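You operate a simulated robot arm through the tools that you are given. There is no shell and no other tool.

The job below is to be done with a simulated robot arm. You get a single attempt, and the scene is never put back.

TASK
Move the printed shirt to the wire rack and switch the press off.
Fine: brown sheet on the grey board, used white sheet in the black tray, press tray back in. Where these are worked on the way, their far stop is far enough and under half their travel is too little: press tray.

The check looks at the end state, three seconds after you hand in, the way a careful person would. Anything else that was tipped, shoved, dropped, spilled or broken makes it a failure. Flat cloth is picked up by pressing the open fingertips on it (5 to 10 N) and closing them slowly along it; thin cloth reads only 2 to 8 mm in the jaws.

THE ROBOT
A 7-joint arm with a two-finger parallel gripper, fixed in place. Base frame: the origin is at the foot of the arm, x ahead of it, y to its left, z up. Readings come in mm, rad, newtons and seconds.
Its first joint turns from -2.601 to 2.601 rad. Payload 3.5 kg.
The tool frame sits at the grasp point between the pads (the TCP): z along the fingers, y along the line on which they close. The tips reach 23 mm beyond it. Largest opening 94 mm; finger width 38, thickness 10; the body of the gripper, 54 by 96 mm, starts 39 mm behind the TCP.
Orientation is told as [roll, pitch, yaw] about the base's x, y, z axes, in that order, counted from this pose: with the fingers straight down and closing along the base's y, the tool's x points along the base's -x, its y along +y and its z along -z.

THE INTERFACE
- The arm moves only by the tool jog_arm. Its arguments are lists of equal length, an entry for each row: "rotation": the turn, a rotation vector about the tool's x, y, z in degrees, a list of three; "translation": the shift along the tool's x, y, z in cm, a list of three; "hand": the finger opening in cm, from 0 to 9.4. In form: {"rotation": [[ax, ay, az], ...], "translation": [[dx, dy, dz], ...], "hand": [hand, ...]}. A call has 1 to 20 rows; each row is the pose to reach, as a shift and turn from the pose commanded when the call began, along the tool's axes at that moment. Rows are played at 5 a second. More than 50 mm and 0.15 rad between two rows, or a gripper value outside its range, and nothing of the call is played. A pose out of reach is approached as far as the arm can. The call stops where the force on the tool passes 70 N (or 10 N more than at its start, if that is more) or the arm is blocked; 0.2 s more then pass. The fingers move at their own pace (about 153 mm/s each) and stop on an object; they squeeze with about 21 N. The grip force told is the motor's: it shows also when the fingers shut on nothing. Time passes only in rows, and 0.2 s behind the last, so rows that repeat a pose let the fingers close. It gives the time, the measured TCP pose, the force on the tool (base axes), the opening and the grip force at its end, in the units of the frame above (readings bear some noise), with the torque about the TCP (base axes, N m) and any sound that the robot's microphone picked up.
- Cameras (640 x 400 px; columns grow to the right, rows downward): "scene" is fixed at [220.7, 650.4, 1371.3]; the picture's right is [-0.01, -1.00, 0.00], its down [-0.58, 0.00, -0.81] and it looks along [0.81, -0.00, -0.58] (base axes); focal length 224 px, centre (320, 200). "wrist" rides on the gripper at [86, 16, -74] in the tool frame; the picture's right is [-0.18, 0.98, 0.00], its down [-0.58, -0.11, -0.81] and it looks along [-0.79, -0.15, 0.59] (tool axes); focal length 243 px, centre (320, 200). There is no depth. A picture from a camera that has moved, and an enlarged one, comes with that camera's place and axes in the base frame and with its lens.
- get_image(camera): a new picture of that camera. The clock stands still meanwhile.
- inspect(camera, box): a new picture of the part [left, top, right, bottom] of that camera's present view, enlarged. The clock stands still meanwhile.
- finish_job(): hands the job in; it is judged then, once.

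Places have to be worked out from the pictures, the camera data and where the tool is seen. Open the gripper and draw the arm clear of the work before you hand the job in, unless the task says otherwise.

The tools are called after "Call:" as a command line: name --argument value ..., lists and objects as JSON in quotes. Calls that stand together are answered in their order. jog_arm: Moves the arm, as the interface text tells. Its arguments: {"type":"object","properties":{"rotation":{"type":"array","items":{"type":"array","items":{"type":"number"}}},"translation":{"type":"array","items":{"type":"array","items":{"type":"number"}}},"hand":{"type":"array","items":{"type":"number"}}},"required":["rotation","translation","hand"]} The other tools are called the same way: get_image (camera) takes a picture; inspect (camera, box) takes an enlarged picture of a part of a camera's view; finish_job () hands the job in.

At the start:

```text
time_s: 0.0
tool_pos: [848.5, 218.5, 1082.4]
tool_rot: [-0.002, 0.001, 0.001]
ft_force: [-0.8, 0.6, -0.3]
torque: [0.01, -0.01, 0.01]
finger_gap: 94.1
grasp_force: 0.1
```

scene: 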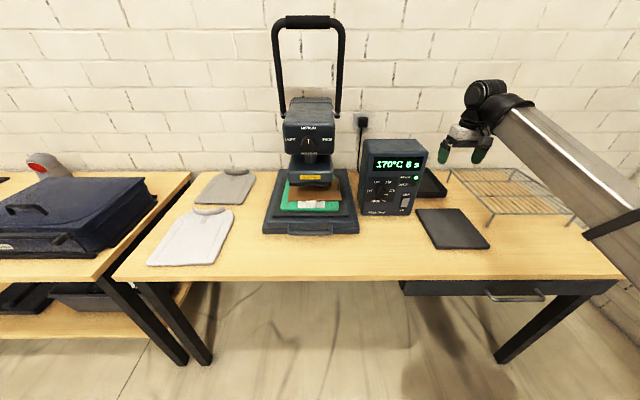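
wrist: 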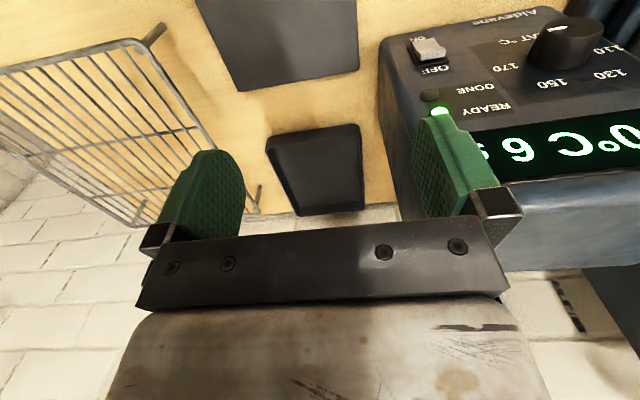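

I start by looking closely at the press, the control box and the rack to understand the layout.

Call:
inspect --camera "scene" --box '[240, 80, 440, 250]'

Call:
inspect --camera "scene" --box '[250, 150, 370, 245]'

Call:
inspect --camera "scene" --box '[400, 120, 640, 300]'

Call:
inspect --camera "scene" --box '[110, 150, 290, 290]'

Call:
inspect --camera "scene" --box '[350, 130, 440, 220]'

```text
2.35 times, centred on (340, 165) of scene
camera zoom: at [220.7, 650.4, 1371.3], right [-0.01, -1.0, 0.0], down [-0.58, 0.0, -0.81], along [0.81, 0.0, -0.58], focal length 526 px, centre (273, 282)
```

zoom: 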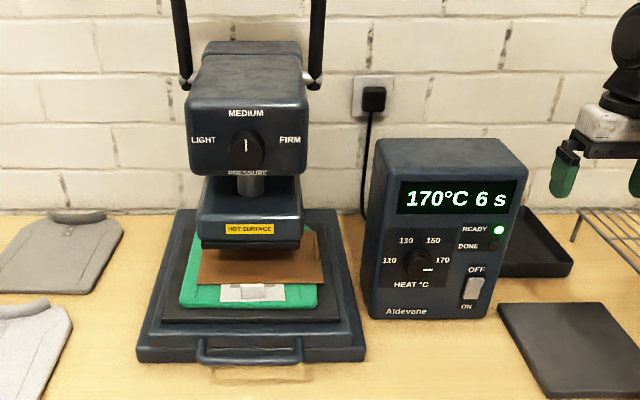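

```text
4.21 times, centred on (310, 198) of scene
camera zoom: at [220.7, 650.4, 1371.3], right [-0.01, -1.0, 0.0], down [-0.58, 0.0, -0.81], along [0.81, 0.0, -0.58], focal length 941 px, centre (362, 210)
```

zoom: 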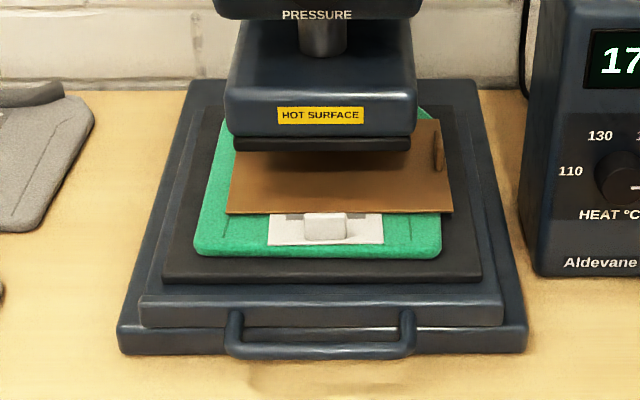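

```text
2.22 times, centred on (520, 210) of scene
camera zoom: at [220.7, 650.4, 1371.3], right [-0.01, -1.0, 0.0], down [-0.58, 0.0, -0.81], along [0.81, 0.0, -0.58], focal length 497 px, centre (-124, 178)
```

zoom: 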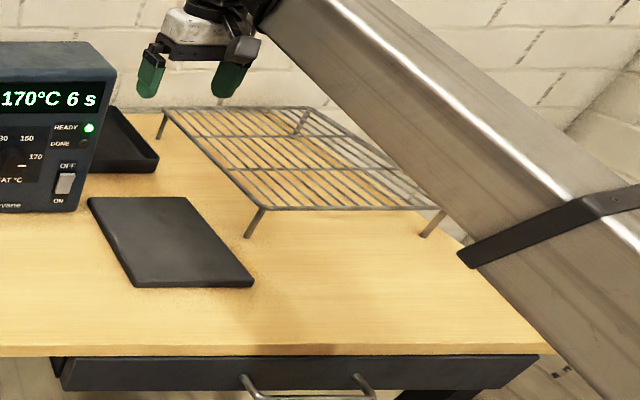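

```text
2.86 times, centred on (200, 220) of scene
camera zoom: at [220.7, 650.4, 1371.3], right [-0.01, -1.0, 0.0], down [-0.58, 0.0, -0.81], along [0.81, 0.0, -0.58], focal length 639 px, centre (663, 143)
```

zoom: 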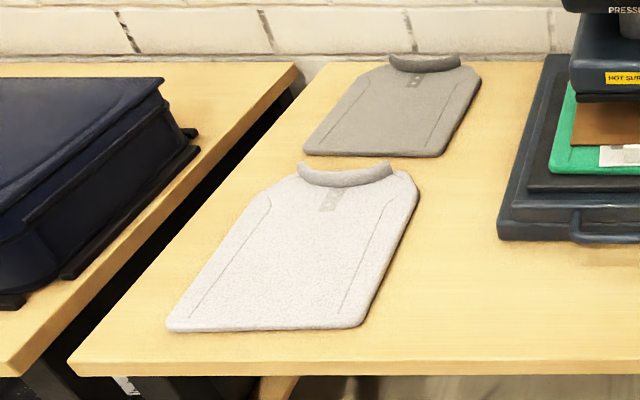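

```text
4.44 times, centred on (395, 175) of scene
camera zoom: at [220.7, 650.4, 1371.3], right [-0.01, -1.0, 0.0], down [-0.58, 0.0, -0.81], along [0.81, 0.0, -0.58], focal length 994 px, centre (-13, 311)
```

zoom: 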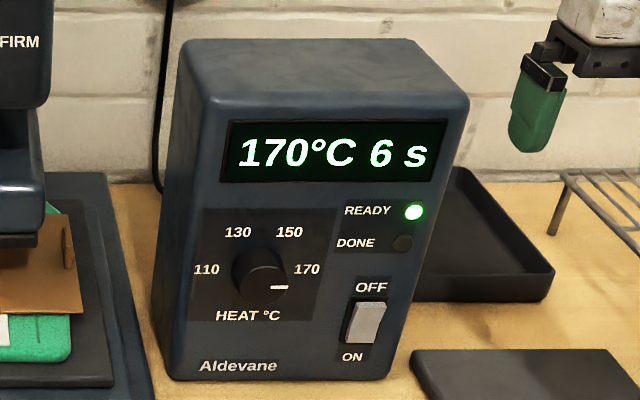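

The press is open, with the green shirt lying under a brown sheet (raised tab at its right) and a white sheet with a tab. I'll take a closer wrist look at the control box, board and tray before moving.

Call:
inspect --camera "wrist" --box '[370, 0, 640, 170]'

Call:
inspect --camera "wrist" --box '[0, 0, 380, 240]'

```text
2.35 times, centred on (505, 85) of wrist
camera zoom: at [762.4, 236.1, 1155.8], right [0.18, 0.98, 0.0], down [0.58, -0.11, 0.81], along [0.79, -0.15, -0.59], focal length 571 px, centre (-115, 471)
```

zoom: 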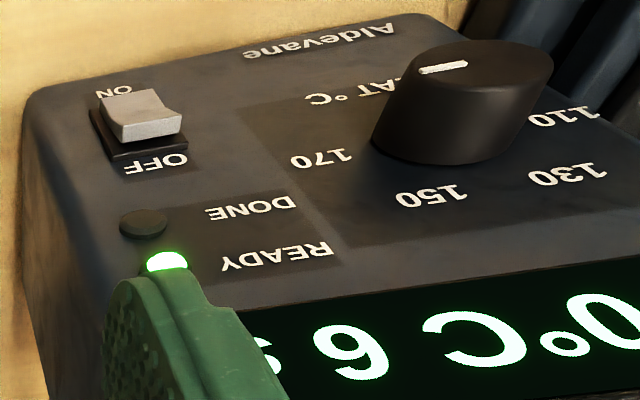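

```text
1.67 times, centred on (190, 120) of wrist
camera zoom: at [762.4, 236.1, 1155.8], right [0.18, 0.98, 0.0], down [0.58, -0.11, 0.81], along [0.79, -0.15, -0.59], focal length 404 px, centre (537, 333)
```

zoom: 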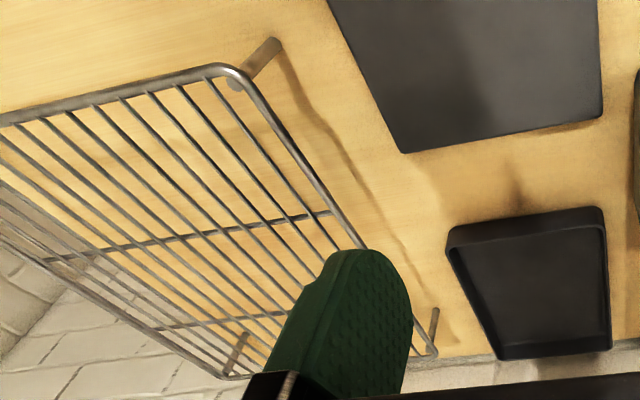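

The board top triangulates to about z 812, spanning x 720–935 and y 85–262. The tray, rack and switch are all visible. I move the arm up in front of the press to view it closely.

Call:
jog_arm --rotation '[[0, 0, 0], [0, 0, 0], [0, 0, 0], [0, 0, 0], [0, 0, 0], [0, 0, 0], [0, 0, 0], [0, 0, 0], [0, 0, 0], [0, 0, 0], [0, 0, 0]]' --translation '[[2.6, 3.4, -0.2], [5.2, 6.9, -0.4], [7.8, 10.4, -0.6], [10.4, 13.8, -0.7], [13.0, 17.3, -0.9], [15.6, 20.8, -1.1], [18.2, 24.2, -1.3], [20.8, 27.7, -1.5], [23.4, 31.2, -1.6], [26.0, 34.6, -1.8], [28.6, 38.1, -2.0]]' --hand '[9.4, 9.4, 9.4, 9.4, 9.4, 9.4, 9.4, 9.4, 9.4, 9.4, 9.4]'

```text
time_s: 2.4
tool_pos: [562.1, 603.3, 1103.7]
tool_rot: [0.0, 0.0, 0.0]
ft_force: [-0.4, -1.3, 0.5]
torque: [-0.01, 0.01, 0.02]
finger_gap: 94.1
grasp_force: 0.2
```

I've arrived in front of the press; now pictures from both cameras.

Call:
get_image --camera "wrist"

Call:
get_image --camera "scene"

```text
taken
camera wrist: at [476.4, 618.9, 1177.0], right [0.18, 0.98, 0.0], down [0.58, -0.11, 0.81], along [0.79, -0.15, -0.59], focal length 243 px, centre (320, 200)
```

wrist: 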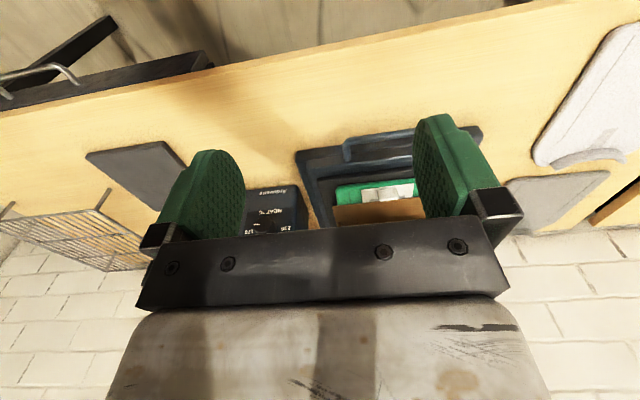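

```text
taken
```

scene: 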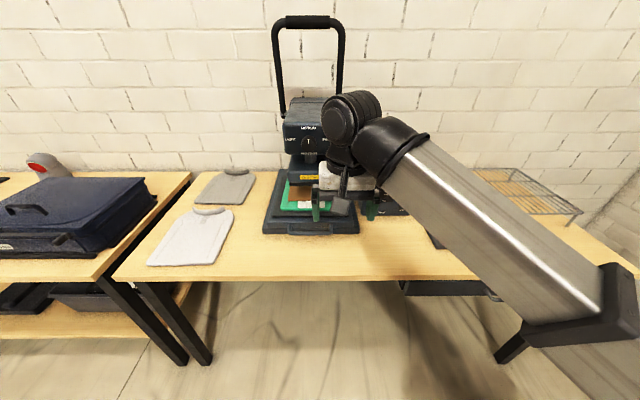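

The press tray and handle are visible between the fingers; I zoom in on them.

Call:
inspect --camera "wrist" --box '[280, 100, 500, 245]'

Call:
inspect --camera "scene" --box '[255, 160, 365, 240]'

```text
2.76 times, centred on (390, 172) of wrist
camera zoom: at [476.4, 618.9, 1177.0], right [0.18, 0.98, 0.0], down [0.58, -0.11, 0.81], along [0.79, -0.15, -0.59], focal length 669 px, centre (127, 276)
```

zoom: 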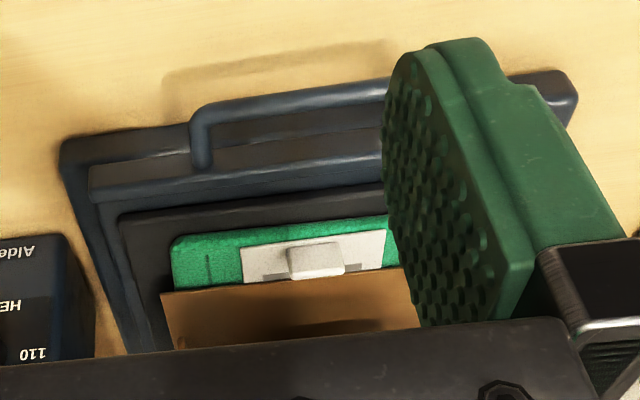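

```text
5.00 times, centred on (310, 200) of scene
camera zoom: at [220.7, 650.4, 1371.3], right [-0.01, -1.0, 0.0], down [-0.58, 0.0, -0.81], along [0.81, 0.0, -0.58], focal length 1118 px, centre (370, 200)
```

zoom: 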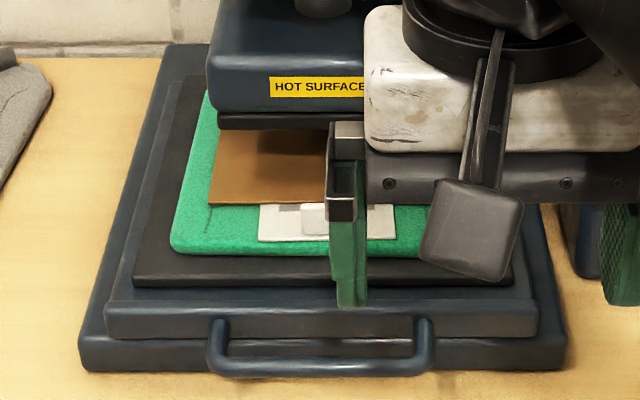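

The handle bar sits roughly at (785, 685, ~830), but both views are nearly parallel so its height is uncertain. I move lower and closer to get a second sightline.

Call:
jog_arm --rotation '[[0, 0, 0], [0, 0, 0], [0, 0, 0], [0, 0, 0], [0, 0, 0]]' --translation '[[-0.8, 2.3, 3.5], [-1.5, 4.6, 7.0], [-2.3, 7.0, 10.4], [-3.0, 9.3, 13.8], [-3.8, 11.6, 17.3]]' --hand '[9.4, 9.4, 9.4, 9.4, 9.4]'

Call:
get_image --camera "wrist"

```text
time_s: 3.6
tool_pos: [600.2, 716.9, 927.6]
tool_rot: [0.001, 0.0, -0.001]
ft_force: [-0.1, -0.3, -0.1]
torque: [0.01, 0.02, -0.03]
finger_gap: 94.2
grasp_force: 0.0
```

```text
taken
camera wrist: at [513.9, 733.6, 1001.5], right [0.18, 0.98, 0.0], down [0.58, -0.11, 0.81], along [0.79, -0.15, -0.59], focal length 243 px, centre (320, 200)
```

wrist: 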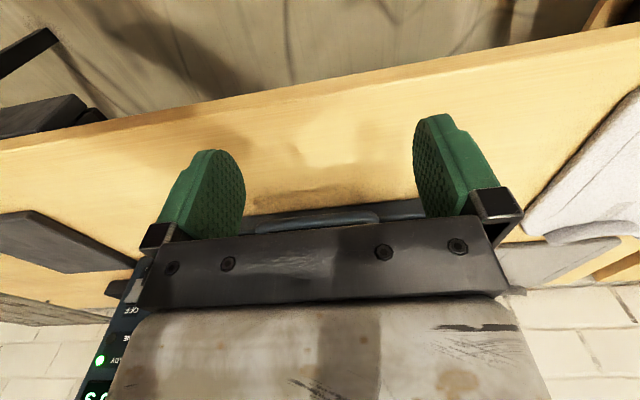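

The handle is just visible above the gripper body; I zoom in for triangulation.

Call:
inspect --camera "wrist" --box '[230, 170, 450, 240]'

```text
2.91 times, centred on (340, 205) of wrist
camera zoom: at [513.9, 733.6, 1001.5], right [0.18, 0.98, 0.0], down [0.58, -0.11, 0.81], along [0.79, -0.15, -0.59], focal length 706 px, centre (262, 186)
```

zoom: 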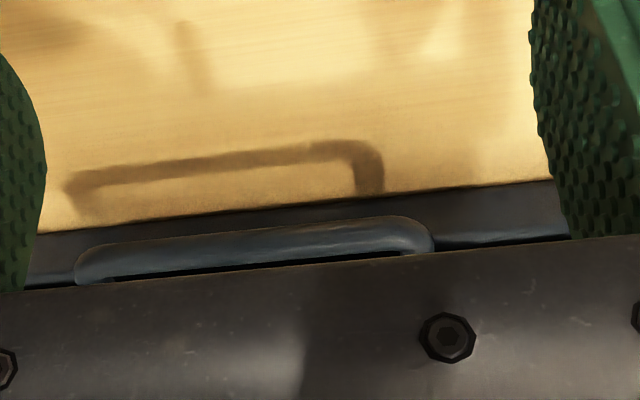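

Combining views, the handle bar is at about x 766, y 605–756, z ~847, standing about 40 mm off the tray front (~x 808). I'll yaw the gripper by 90° here so the fingers close along x, then lean it towards +y for reach.

Call:
jog_arm --rotation '[[0, 0, -7.5], [0, 0, -15], [0, 0, -22.5], [0, 0, -30], [0, 0, -37.5], [0, 0, -45], [0, 0, -52.5], [0, 0, -60], [0, 0, -67.5], [0, 0, -75], [0, 0, -82.5], [0, 0, -90]]' --translation '[[0, 0, -0.5], [0, -1, -1], [0, -2, -1.5], [0, -3, -2], [0, -4, -2.5], [0, -5, -3], [0, -6, -3.5], [0, -7, -4], [0, -7, -4], [0, -7, -4], [0, -7, -4], [0, -7, -4]]' --hand '[9.4, 9.4, 9.4, 9.4, 9.4, 9.4, 9.4, 9.4, 9.4, 9.4, 9.4, 9.4]'

Call:
get_image --camera "wrist"

Call:
get_image --camera "scene"

```text
time_s: 6.2
tool_pos: [600.7, 647.4, 968.9]
tool_rot: [-0.001, 0.0, 1.575]
ft_force: [0.2, 0.0, 1.0]
torque: [0.02, -0.05, 0.0]
finger_gap: 93.8
grasp_force: 0.0
```

```text
taken
camera wrist: at [584.6, 560.8, 1042.6], right [-0.98, 0.18, 0.0], down [0.11, 0.58, 0.81], along [0.15, 0.79, -0.59], focal length 243 px, centre (320, 200)
```

wrist: 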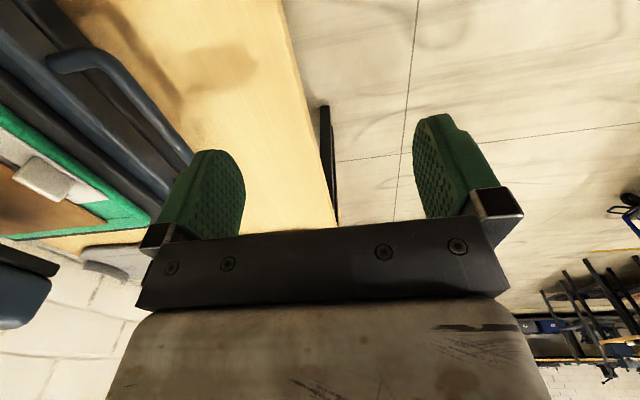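

```text
taken
```

scene: 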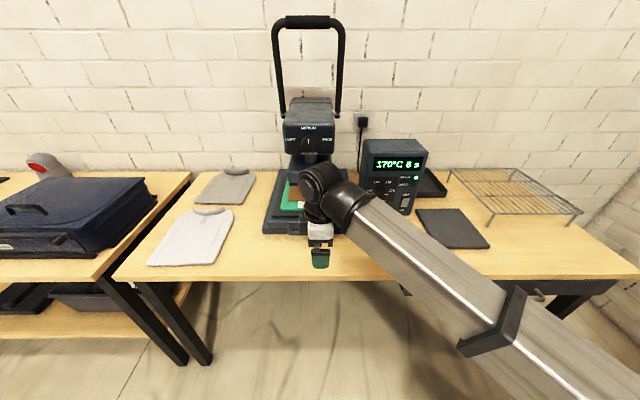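

This side-on view shows the handle and its clearance well. I zoom in to fix its position.

Call:
inspect --camera "wrist" --box '[0, 0, 256, 160]'

Call:
inspect --camera "wrist" --box '[0, 80, 192, 340]'

```text
2.50 times, centred on (128, 80) of wrist
camera zoom: at [584.6, 560.8, 1042.6], right [-0.98, 0.18, 0.0], down [0.11, 0.58, 0.81], along [0.15, 0.79, -0.59], focal length 606 px, centre (800, 500)
```

zoom: 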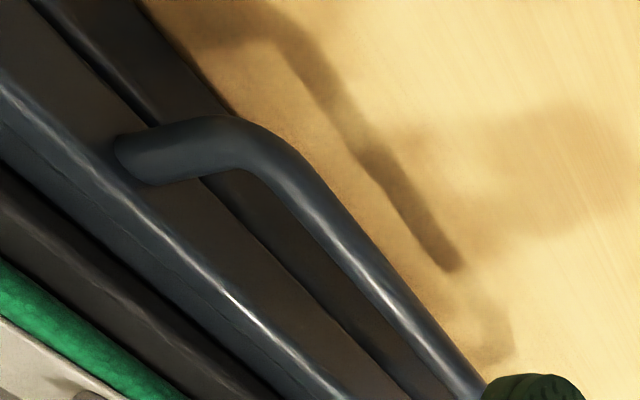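

```text
1.54 times, centred on (96, 210) of wrist
camera zoom: at [584.6, 560.8, 1042.6], right [-0.98, 0.18, 0.0], down [0.11, 0.58, 0.81], along [0.15, 0.79, -0.59], focal length 373 px, centre (665, 185)
```

zoom: 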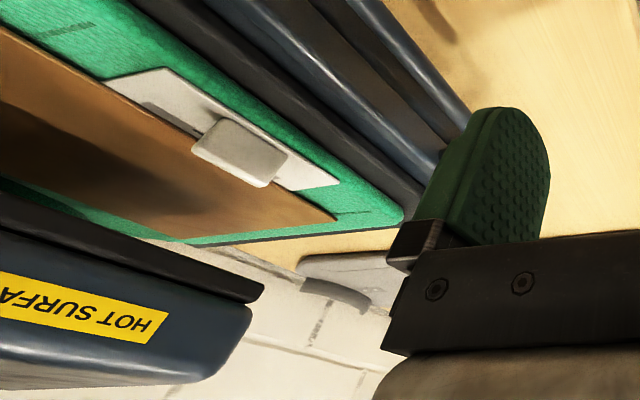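

The bar's centre is now well fixed: x ≈ 759, z ≈ 852, Ø13, with a ~32 mm gap behind it before the tray front at ~x 798. I lean the tool 30° towards +y and pre-shape the fingers.

Call:
jog_arm --rotation '[[0, -7.5, 0], [0, -15, 0], [0, -22.5, 0], [0, -30, 0], [0, -30, 0]]' --translation '[[0, 0, 0], [0, 0, 0], [0, 0, 0], [0, 0, 0], [0, 0, 0]]' --hand '[4.6, 4.6, 4.6, 4.6, 4.6]'

```text
time_s: 7.4
tool_pos: [599.8, 646.5, 968.0]
tool_rot: [0.0, -0.526, 1.572]
ft_force: [-0.4, -0.5, 0.1]
torque: [0.0, 0.0, 0.02]
finger_gap: 45.9
grasp_force: 0.1
```

Lean achieved, pointing down and towards +y. Now I move to a hover above the bar.

Call:
jog_arm --rotation '[[0, 0, 0], [0, 0, 0], [0, 0, 0], [0, 0, 0], [0, 0, 0]]' --translation '[[0.1, -3.1, 0.9], [0.2, -6.2, 1.9], [0.3, -9.3, 2.8], [0.4, -12.4, 3.7], [0.5, -15.3, 4.6]]' --hand '[4.6, 4.6, 4.6, 4.6, 4.6]'

Call:
get_image --camera "wrist"

Call:
inspect --camera "scene" --box '[255, 160, 365, 240]'

```text
time_s: 8.6
tool_pos: [752.7, 665.7, 928.0]
tool_rot: [0.001, -0.524, 1.572]
ft_force: [1.2, -0.1, 0.0]
torque: [-0.01, 0.01, -0.02]
finger_gap: 46.0
grasp_force: 0.0
```

```text
taken
camera wrist: at [737.8, 554.3, 948.0], right [-0.98, 0.16, 0.09], down [0.11, 0.1, 0.99], along [0.15, 0.98, -0.12], focal length 243 px, centre (320, 200)
```

wrist: 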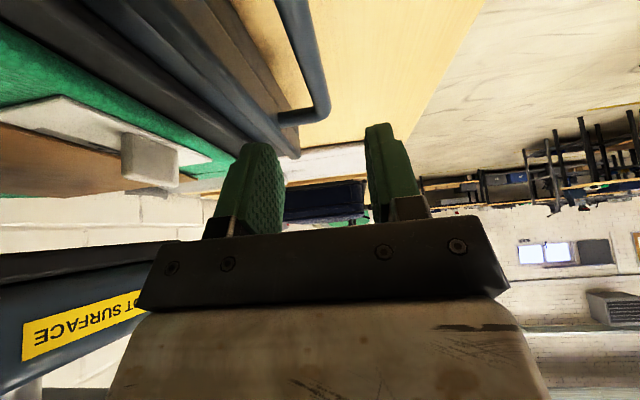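

```text
5.00 times, centred on (310, 200) of scene
camera zoom: at [220.7, 650.4, 1371.3], right [-0.01, -1.0, 0.0], down [-0.58, 0.0, -0.81], along [0.81, 0.0, -0.58], focal length 1118 px, centre (370, 200)
```

zoom: 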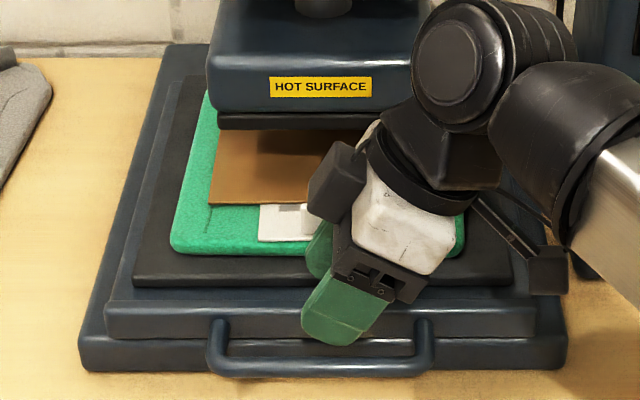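

Bar centre confirmed near x 757; the fingers straddle it with the inner finger aimed at the gap. I lower straight down by 73 mm.

Call:
jog_arm --rotation '[[0, 0, 0], [0, 0, 0], [0, 0, 0], [0, 0, 0], [0, 0, 0]]' --translation '[[0.8, 0, 1.4], [1.6, 0, 2.8], [2.4, 0, 4.2], [3.1, 0, 5.4], [3.65, 0, 6.3]]' --hand '[4.6, 4.6, 4.6, 4.6, 4.6]'

Call:
get_image --camera "wrist"

Call:
inspect --camera "scene" --box '[255, 160, 365, 240]'

```text
time_s: 9.8
tool_pos: [754.4, 666.2, 855.1]
tool_rot: [-0.001, -0.522, 1.571]
ft_force: [-0.4, 0.3, -0.9]
torque: [0.01, -0.02, 0.0]
finger_gap: 45.6
grasp_force: 0.1
```

```text
taken
camera wrist: at [738.1, 554.3, 875.1], right [-0.98, 0.16, 0.09], down [0.11, 0.1, 0.99], along [0.15, 0.98, -0.12], focal length 243 px, centre (320, 200)
```

wrist: 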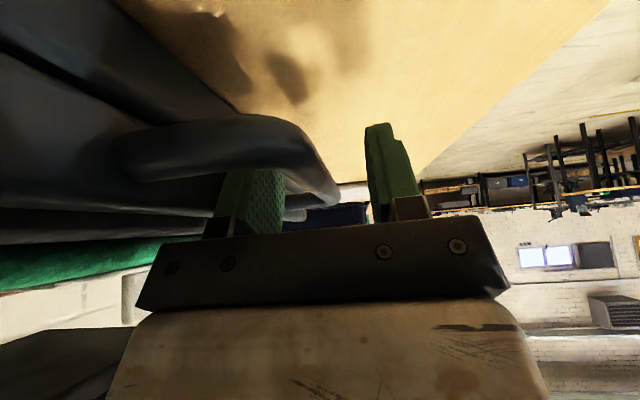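

```text
5.00 times, centred on (310, 200) of scene
camera zoom: at [220.7, 650.4, 1371.3], right [-0.01, -1.0, 0.0], down [-0.58, 0.0, -0.81], along [0.81, 0.0, -0.58], focal length 1118 px, centre (370, 200)
```

zoom: 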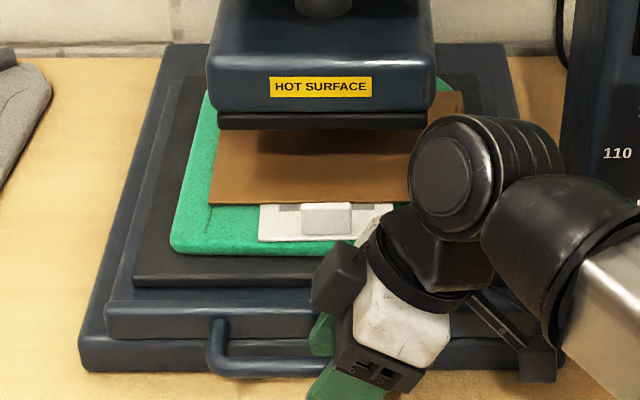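

No contact; the bar runs between the two fingers. I close on it.

Call:
jog_arm --rotation '[[0, 0, 0], [0, 0, 0], [0, 0, 0], [0, 0, 0], [0, 0, 0]]' --translation '[[0, 0, 0], [0, 0, 0], [0, 0, 0], [0, 0, 0], [0, 0, 0]]' --hand '[3.5, 2.5, 1.5, 0.8, 0.8]'

```text
time_s: 11.0
tool_pos: [754.6, 666.0, 855.3]
tool_rot: [0.001, -0.522, 1.572]
ft_force: [5.6, 0.3, -1.1]
torque: [0.25, -0.06, 1.61]
finger_gap: 14.1
grasp_force: 45.0
```

The bar is held (14 mm between the pads). I pull the tray out along −x, in modest steps.

Call:
jog_arm --rotation '[[0, 0, 0], [0, 0, 0], [0, 0, 0], [0, 0, 0], [0, 0, 0], [0, 0, 0], [0, 0, 0], [0, 0, 0]]' --translation '[[0, 0.5, 0], [0, 1.5, 0], [0, 3.0, 0], [0, 4.5, 0], [0, 6.0, 0], [0, 7.5, 0], [0, 9.0, 0], [0, 10.0, 0]]' --hand '[0.8, 0.8, 0.8, 0.8, 0.8, 0.8, 0.8, 0.8]'

Call:
get_image --camera "scene"

```text
time_s: 12.8
tool_pos: [653.0, 665.4, 853.6]
tool_rot: [0.001, -0.527, 1.571]
ft_force: [0.7, 13.3, 0.6]
torque: [0.99, 0.12, 1.62]
finger_gap: 13.7
grasp_force: 44.6
```

```text
taken
```

scene: 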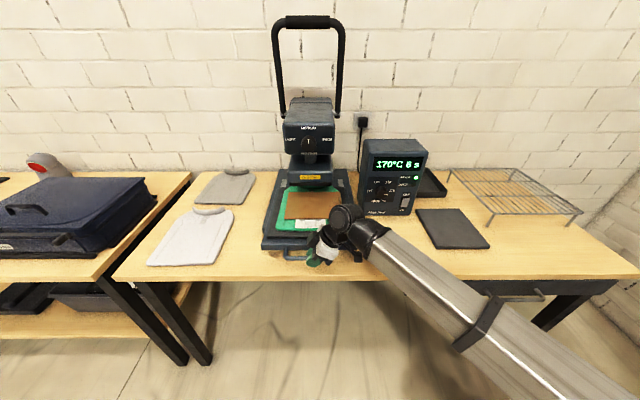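

The tray has slid out 100 mm easily and the sheets remain on it. I keep pulling toward the far stop.

Call:
jog_arm --rotation '[[0, 0, 0], [0, 0, 0], [0, 0, 0], [0, 0, 0], [0, 0, 0], [0, 0, 0], [0, 0, 0], [0, 0, 0], [0, 0, 0], [0, 0, 0]]' --translation '[[0, 0.5, 0], [0, 1.5, 0], [0, 2.5, 0], [0, 3.5, 0], [0, 4.5, 0], [0, 5.5, 0], [0, 6.5, 0], [0, 7.5, 0], [0, 8.5, 0], [0, 9.5, 0]]' --hand '[0.8, 0.8, 0.8, 0.8, 0.8, 0.8, 0.8, 0.8, 0.8, 0.8]'

Call:
get_image --camera "scene"

```text
time_s: 15.0
tool_pos: [558.5, 666.2, 855.1]
tool_rot: [-0.001, -0.527, 1.57]
ft_force: [-0.1, 30.1, 20.9]
torque: [-0.43, -0.11, 1.56]
finger_gap: 14.1
grasp_force: 44.9
```

```text
taken
```

scene: 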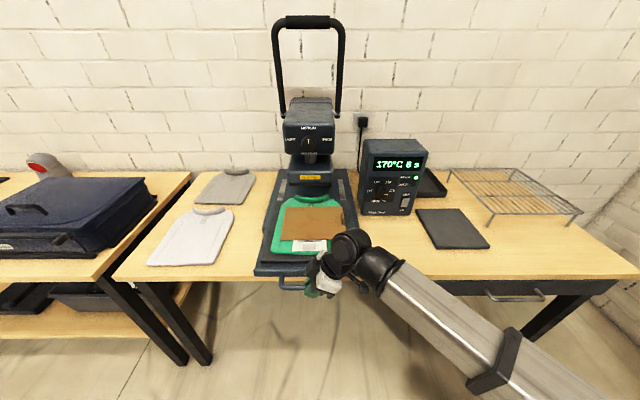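

The tray is out ~196 mm with no pull resistance yet (only some sideways loading), so it isn't at its stop. I continue gently in small steps.

Call:
jog_arm --rotation '[[0, 0, 0], [0, 0, 0], [0, 0, 0], [0, 0, 0], [0, 0, 0], [0, 0, 0], [0, 0, 0], [0, 0, 0]]' --translation '[[0, 0.5, 0], [0, 1.0, 0], [0, 1.5, 0], [0, 2.0, 0], [0, 2.5, 0], [0, 3.0, 0], [0, 3.5, 0], [0, 4.0, 0]]' --hand '[0.8, 0.8, 0.8, 0.8, 0.8, 0.8, 0.8, 0.8]'

Call:
inspect --camera "scene" --box '[240, 150, 400, 300]'

```text
time_s: 16.8
tool_pos: [516.8, 666.0, 854.1]
tool_rot: [-0.001, -0.527, 1.572]
ft_force: [0.6, 20.7, 34.6]
torque: [-0.06, 0.01, 1.64]
finger_gap: 14.0
grasp_force: 44.8
```

```text
2.67 times, centred on (320, 225) of scene
camera zoom: at [220.7, 650.4, 1371.3], right [-0.01, -1.0, 0.0], down [-0.58, 0.0, -0.81], along [0.81, 0.0, -0.58], focal length 596 px, centre (320, 133)
```

zoom: 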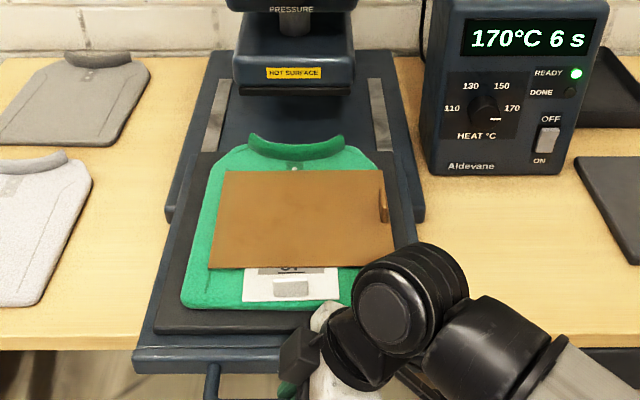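

The whole shirt, including collar, is now clear of the platen with about 238 mm of travel, and the brown sheet's raised tab at its right edge is visible. I release the bar and lift away.

Call:
jog_arm --rotation '[[0, 0, 0], [0, 0, 0], [0, 0, 0], [0, 0, 0], [0, 0, 0], [0, 0, 0], [0, 0, 0], [0, 0, 0]]' --translation '[[0, 0, 0], [0, 0, 0], [0, 0, 0], [-0.5, 0, -0.87], [-1.5, 0, -2.6], [-3.0, 0, -5.2], [-5.0, 0, -8.7], [-7.5, 0, -13.0]]' --hand '[2.5, 4.6, 4.6, 4.6, 4.6, 4.6, 4.6, 4.6]'

Call:
get_image --camera "scene"

Call:
get_image --camera "wrist"

```text
time_s: 18.6
tool_pos: [519.1, 665.2, 1003.8]
tool_rot: [0.0, -0.524, 1.571]
ft_force: [-0.2, -0.2, 0.4]
torque: [-0.01, -0.03, 0.03]
finger_gap: 46.1
grasp_force: 0.1
```

```text
taken
```

scene: 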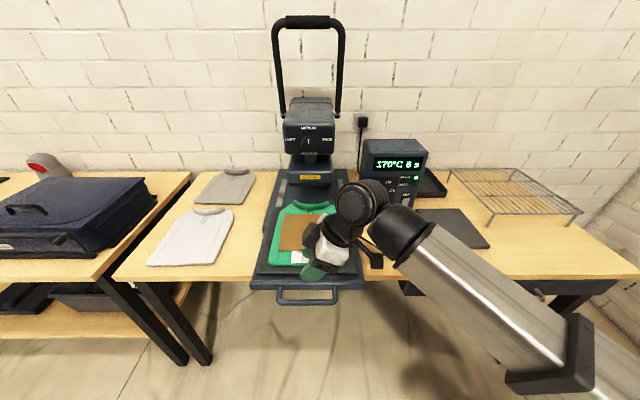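

```text
taken
camera wrist: at [502.4, 552.9, 1024.7], right [-0.98, 0.16, 0.09], down [0.11, 0.1, 0.99], along [0.15, 0.98, -0.12], focal length 243 px, centre (320, 200)
```

wrist: 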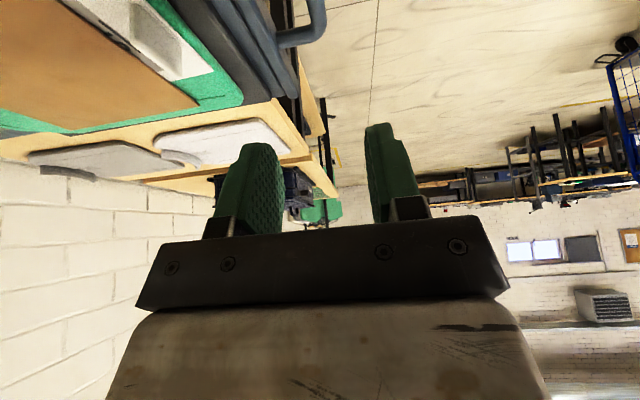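

Released cleanly. I straighten the lean, then yaw back so the fingers close along y, matching the brown sheet's raised tab.

Call:
jog_arm --rotation '[[0, 7.5, 0], [0, 15, 0], [0, 22.5, 0], [0, 30, 0]]' --translation '[[0, 0, 0], [0, 0, 0], [0, 0, 0], [0, 0, 0]]' --hand '[5.0, 6.0, 7.0, 8.0]'

Call:
jog_arm --rotation '[[0, 0, 7.5], [0, 0, 15], [0, 0, 22.5], [0, 0, 30], [0, 0, 37.5], [0, 0, 45], [0, 0, 52.5], [0, 0, 60], [0, 0, 67.5], [0, 0, 75], [0, 0, 82.5], [0, 0, 90]]' --translation '[[0.5, 0, -0.5], [1, -1, -1], [2, -2, -1.5], [3, -3, -2], [4, -4, -2.5], [5, -5, -2.5], [6, -6, -2.5], [7, -7, -2.5], [8, -8, -2.5], [9, -9, -2.5], [9.5, -10, -2.5], [9.5, -11, -2.5]]' --hand '[8, 8, 8, 8, 8, 8, 8, 8, 8, 8, 8, 8]'

Call:
get_image --camera "wrist"

Call:
get_image --camera "scene"

```text
time_s: 19.6
tool_pos: [517.3, 665.1, 1003.4]
tool_rot: [0.0, 0.001, 1.57]
ft_force: [1.0, -0.3, 0.4]
torque: [-0.03, 0.01, -0.03]
finger_gap: 80.1
grasp_force: 0.1
```

```text
time_s: 22.2
tool_pos: [628.6, 570.5, 1029.5]
tool_rot: [0.001, 0.0, -0.004]
ft_force: [0.1, -0.8, 0.8]
torque: [0.03, -0.02, -0.05]
finger_gap: 80.0
grasp_force: 0.0
```

```text
taken
camera wrist: at [542.6, 586.9, 1103.4], right [0.19, 0.98, 0.0], down [0.58, -0.11, 0.81], along [0.79, -0.15, -0.59], focal length 243 px, centre (320, 200)
```

wrist: 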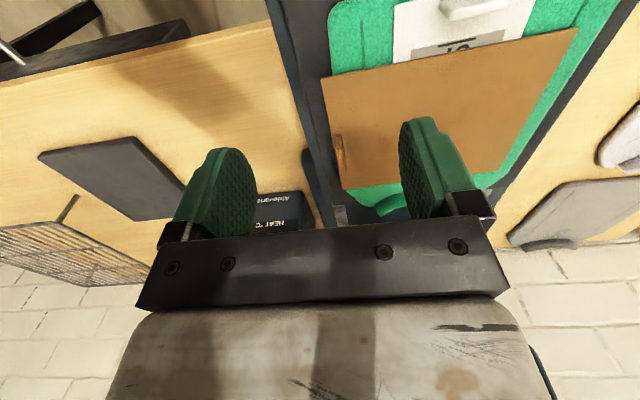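

```text
taken
```

scene: 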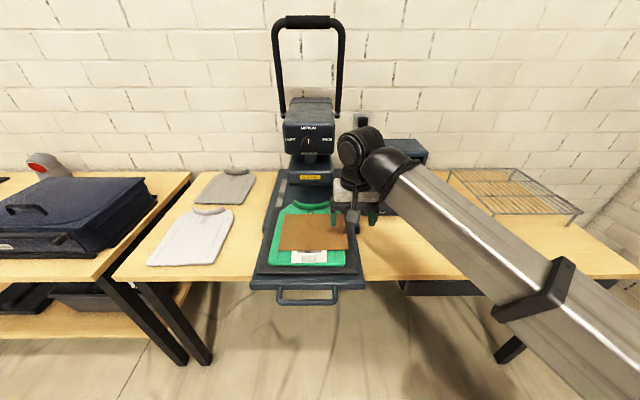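

The brown sheet's tab and the white sheet are in view; zooming in on both to locate them.

Call:
inspect --camera "wrist" --box '[290, 0, 450, 220]'

Call:
inspect --camera "wrist" --box '[300, 110, 420, 220]'

Call:
inspect --camera "scene" --box '[250, 190, 370, 290]'

```text
1.82 times, centred on (370, 110) of wrist
camera zoom: at [542.6, 586.9, 1103.4], right [0.19, 0.98, 0.0], down [0.58, -0.11, 0.81], along [0.79, -0.15, -0.59], focal length 441 px, centre (229, 364)
```

zoom: 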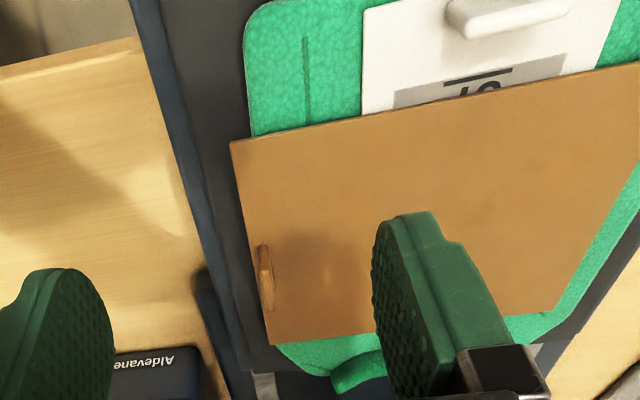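

```text
3.64 times, centred on (360, 165) of wrist
camera zoom: at [542.6, 586.9, 1103.4], right [0.19, 0.98, 0.0], down [0.58, -0.11, 0.81], along [0.79, -0.15, -0.59], focal length 882 px, centre (174, 327)
```

zoom: 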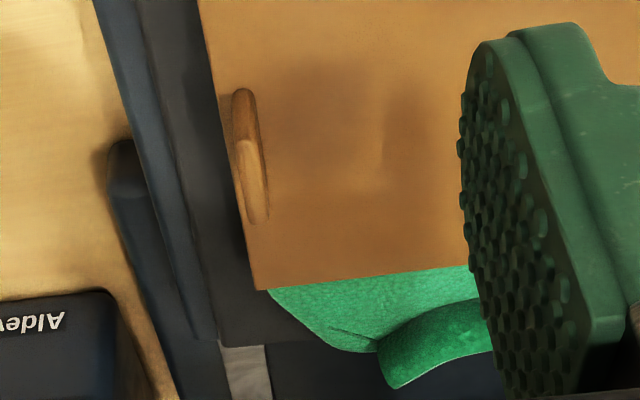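

```text
4.00 times, centred on (310, 240) of scene
camera zoom: at [220.7, 650.4, 1371.3], right [-0.01, -1.0, 0.0], down [-0.58, 0.0, -0.81], along [0.81, 0.0, -0.58], focal length 894 px, centre (360, 40)
```

zoom: 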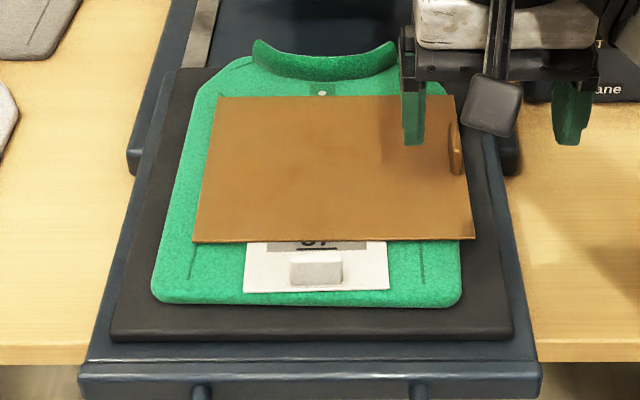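

The tab is a thin fin along x centred near (747, 574), with its base at z ≈ 880. I hover above it with a 50 mm opening and look again.

Call:
jog_arm --rotation '[[0, 0, 0], [0, 0, 0], [0, 0, 0], [0, 0, 0]]' --translation '[[-3.0, 0.1, 1.7], [-6.0, 0.2, 3.4], [-9.0, 0.3, 5.1], [-11.8, 0.4, 6.9]]' --hand '[7, 6, 5, 5]'

Call:
inspect --camera "wrist" --box '[210, 40, 450, 240]'

Call:
inspect --camera "scene" --box '[280, 140, 400, 260]'

```text
time_s: 23.2
tool_pos: [746.9, 575.5, 960.0]
tool_rot: [0.0, -0.001, 0.0]
ft_force: [0.5, -0.5, -0.7]
torque: [0.0, 0.05, 0.02]
finger_gap: 49.8
grasp_force: 0.0
```

```text
2.00 times, centred on (330, 140) of wrist
camera zoom: at [662.2, 591.6, 1033.0], right [0.18, 0.98, 0.0], down [0.58, -0.11, 0.81], along [0.79, -0.15, -0.59], focal length 485 px, centre (300, 320)
```

zoom: 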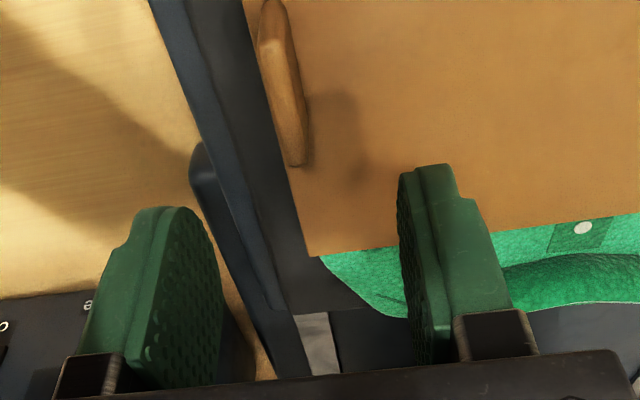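

```text
3.33 times, centred on (340, 200) of scene
camera zoom: at [220.7, 650.4, 1371.3], right [-0.01, -1.0, 0.0], down [-0.58, 0.0, -0.81], along [0.81, 0.0, -0.58], focal length 745 px, centre (253, 200)
```

zoom: 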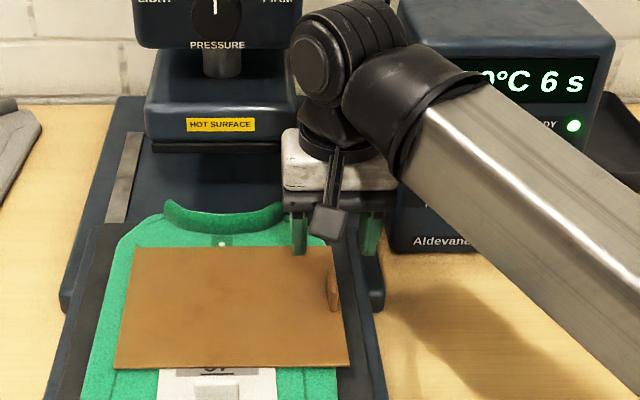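

The fin spans about x 712–772 at y ≈ 572. I shift slightly and lower to bring the tips just around its top.

Call:
jog_arm --rotation '[[0, 0, 0], [0, 0, 0], [0, 0, 0]]' --translation '[[0.2, -0.15, 1.6], [0.4, -0.3, 3.2], [0.4, -0.3, 4.6]]' --hand '[5, 5, 5]'

Call:
inspect --camera "wrist" --box '[230, 60, 430, 240]'

Call:
inspect --camera "scene" --box '[290, 180, 370, 250]'

```text
time_s: 24.0
tool_pos: [744.1, 569.1, 912.9]
tool_rot: [0.0, 0.001, -0.001]
ft_force: [-0.5, -1.1, 6.2]
torque: [0.21, 0.0, -0.01]
finger_gap: 49.7
grasp_force: 0.0
```

```text
2.22 times, centred on (330, 150) of wrist
camera zoom: at [657.4, 587.0, 986.8], right [0.18, 0.98, 0.0], down [0.58, -0.11, 0.81], along [0.79, -0.15, -0.59], focal length 539 px, centre (298, 311)
```

zoom: 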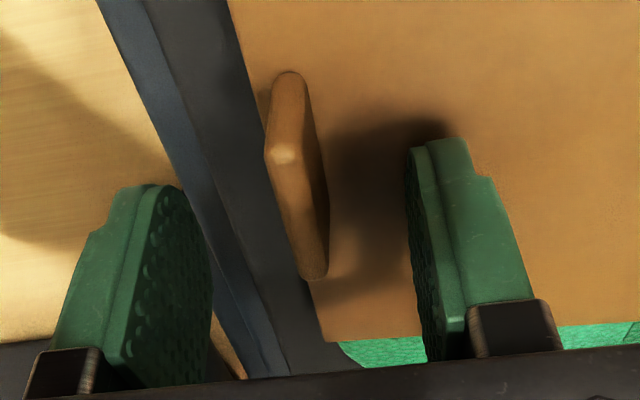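

```text
5.71 times, centred on (330, 215) of scene
camera zoom: at [220.7, 650.4, 1371.3], right [-0.01, -1.0, 0.0], down [-0.58, 0.0, -0.81], along [0.81, 0.0, -0.58], focal length 1277 px, centre (263, 114)
```

zoom: 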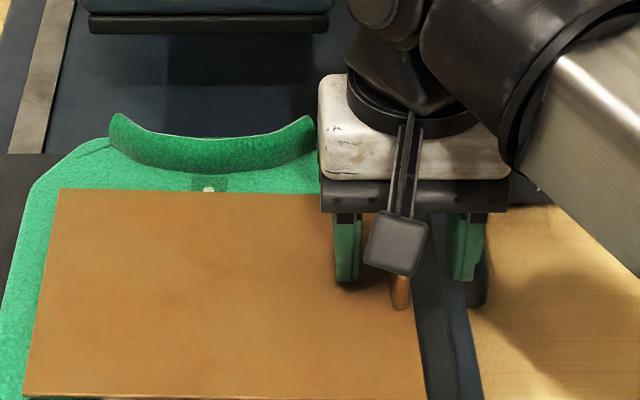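

The left fingertip has just touched the sheet (6 N), so the sheet surface is at z ≈ 890, and the fin stands between the fingers. I raise 3 mm, centre on the fin and close.

Call:
jog_arm --rotation '[[0, 0, 0], [0, 0, 0], [0, 0, 0], [0, 0, 0], [0, 0, 0], [0, 0, 0]]' --translation '[[0, 0, -0.4], [0, 0.3, -0.4], [0, 0.3, -0.4], [0, 0.3, -0.4], [0, 0.3, -0.4], [0, 0.3, -0.4]]' --hand '[5, 4, 3, 2, 0.5, 0.5]'

Call:
inspect --camera "wrist" --box '[230, 60, 430, 240]'

```text
time_s: 25.4
tool_pos: [742.8, 572.9, 917.6]
tool_rot: [0.001, 0.001, 0.0]
ft_force: [-0.2, -0.2, -0.8]
torque: [0.0, -0.01, 0.01]
finger_gap: 6.1
grasp_force: 20.3
```

```text
2.22 times, centred on (330, 150) of wrist
camera zoom: at [657.1, 590.1, 991.0], right [0.18, 0.98, 0.0], down [0.58, -0.11, 0.81], along [0.79, -0.15, -0.59], focal length 539 px, centre (298, 311)
```

zoom: 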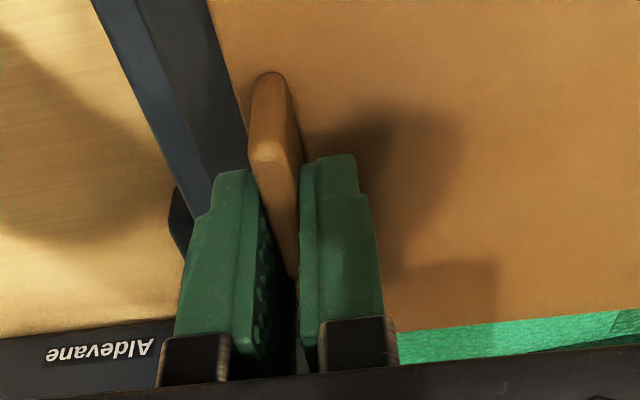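

The fin is held (6.1 mm). I lift slowly to check that only the brown sheet comes up.

Call:
jog_arm --rotation '[[0, 0, 0], [0, 0, 0], [0, 0, 0], [0, 0, 0], [0, 0, 0], [0, 0, 0]]' --translation '[[0, 0, -0.5], [0, 0, -1.2], [0, 0, -2], [0, 0, -3], [0, 0, -4], [0, 0, -5]]' --hand '[0.3, 0.3, 0.3, 0.3, 0.3, 0.3]'

Call:
get_image --camera "scene"

Call:
get_image --camera "wrist"

```text
time_s: 26.8
tool_pos: [742.5, 573.6, 969.0]
tool_rot: [0.0, 0.0, -0.001]
ft_force: [0.2, -0.2, -0.1]
torque: [-0.01, -0.02, -0.02]
finger_gap: 6.3
grasp_force: 21.1
```

```text
taken
```

scene: 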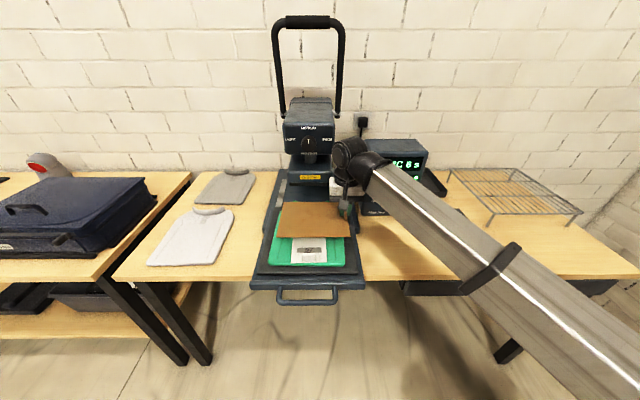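

```text
taken
camera wrist: at [656.9, 590.0, 1042.1], right [0.18, 0.98, 0.0], down [0.58, -0.11, 0.81], along [0.79, -0.15, -0.59], focal length 243 px, centre (320, 200)
```

wrist: 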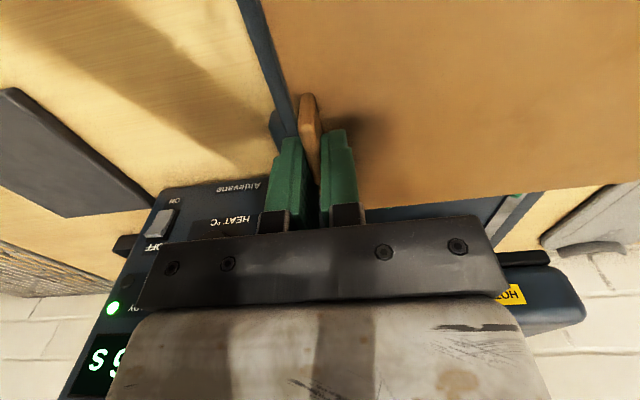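

Only the brown sheet lifts, hanging level. I carry it towards the board at a safe height, staying well in front of the control box.

Call:
jog_arm --rotation '[[0, 0, 0], [0, 0, 0], [0, 0, 0], [0, 0, 0], [0, 0, 0], [0, 0, 0], [0, 0, 0], [0, 0, 0], [0, 0, 0], [0, 0, 0], [0, 0, 0], [0, 0, 0], [0, 0, 0]]' --translation '[[0.5, 0, -1.0], [1.2, -1, -2.2], [2.0, -3.0, -3.2], [3.0, -6.0, -4.1], [4.0, -9.5, -4.1], [5.0, -13.5, -4.1], [5.4, -17.5, -4.1], [5.4, -21.5, -4.1], [5.4, -25.5, -4.1], [5.4, -29.5, -4.1], [5.4, -33.5, -4.1], [5.4, -36.5, -4.1], [5.4, -38.3, -4.1]]' --hand '[0.3, 0.3, 0.3, 0.3, 0.3, 0.3, 0.3, 0.3, 0.3, 0.3, 0.3, 0.3, 0.3]'

Call:
get_image --camera "scene"

```text
time_s: 29.6
tool_pos: [687.2, 189.5, 1009.1]
tool_rot: [0.001, 0.0, 0.0]
ft_force: [0.4, 0.1, -0.3]
torque: [-0.03, 0.01, 0.02]
finger_gap: 6.4
grasp_force: 20.5
```

```text
taken
```

scene: 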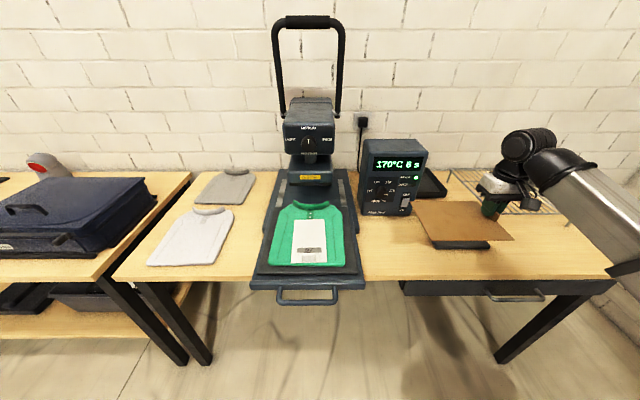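

Sheet still held level. Now I rotate it 90° so its long side matches the board.

Call:
jog_arm --rotation '[[0, 0, 7.5], [0, 0, 15], [0, 0, 22.5], [0, 0, 30], [0, 0, 37.5], [0, 0, 45], [0, 0, 52.5], [0, 0, 60], [0, 0, 67.5], [0, 0, 75], [0, 0, 82.5], [0, 0, 90]]' --translation '[[0, 0, 0], [0, 0, 0], [0, 0, 0], [0, 0, 0], [0, 0, 0], [0, 0, 0], [0, 0, 0], [0, 0, 0], [0, 0, 0], [0, 0, 0], [0, 0, 0], [0, 0, 0]]' --hand '[0.3, 0.3, 0.3, 0.3, 0.3, 0.3, 0.3, 0.3, 0.3, 0.3, 0.3, 0.3]'

Call:
inspect --camera "scene" --box '[400, 130, 560, 270]'

Call:
get_image --camera "wrist"

```text
time_s: 32.2
tool_pos: [686.8, 191.5, 1009.6]
tool_rot: [0.0, 0.0, -1.574]
ft_force: [-0.6, -0.5, -0.4]
torque: [-0.04, 0.05, -0.01]
finger_gap: 6.2
grasp_force: 20.6
```

```text
2.86 times, centred on (480, 200) of scene
camera zoom: at [220.7, 650.4, 1371.3], right [-0.01, -1.0, 0.0], down [-0.58, 0.0, -0.81], along [0.81, 0.0, -0.58], focal length 639 px, centre (-137, 200)
```

zoom: 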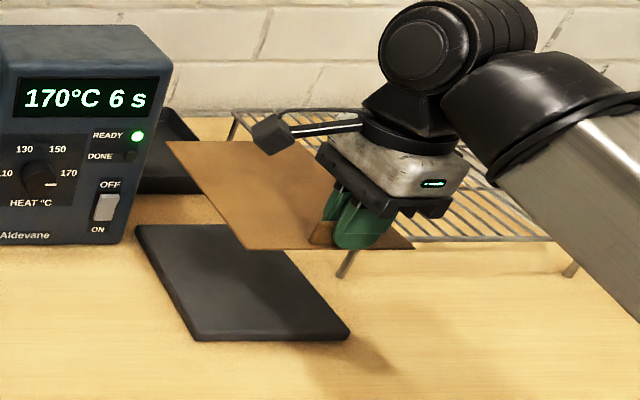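

```text
taken
camera wrist: at [705.2, 278.3, 1082.9], right [0.98, -0.19, 0.0], down [-0.11, -0.58, 0.81], along [-0.15, -0.79, -0.59], focal length 243 px, centre (320, 200)
```

wrist: 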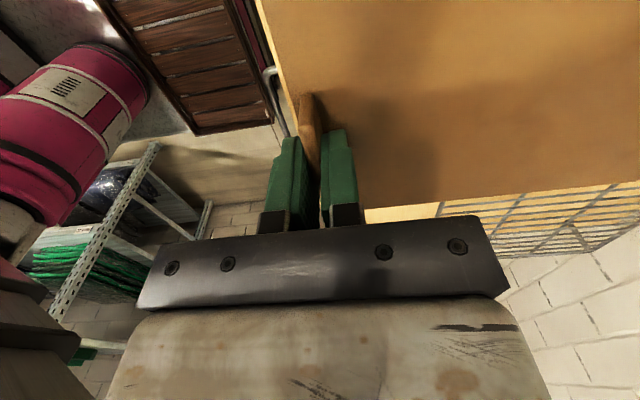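

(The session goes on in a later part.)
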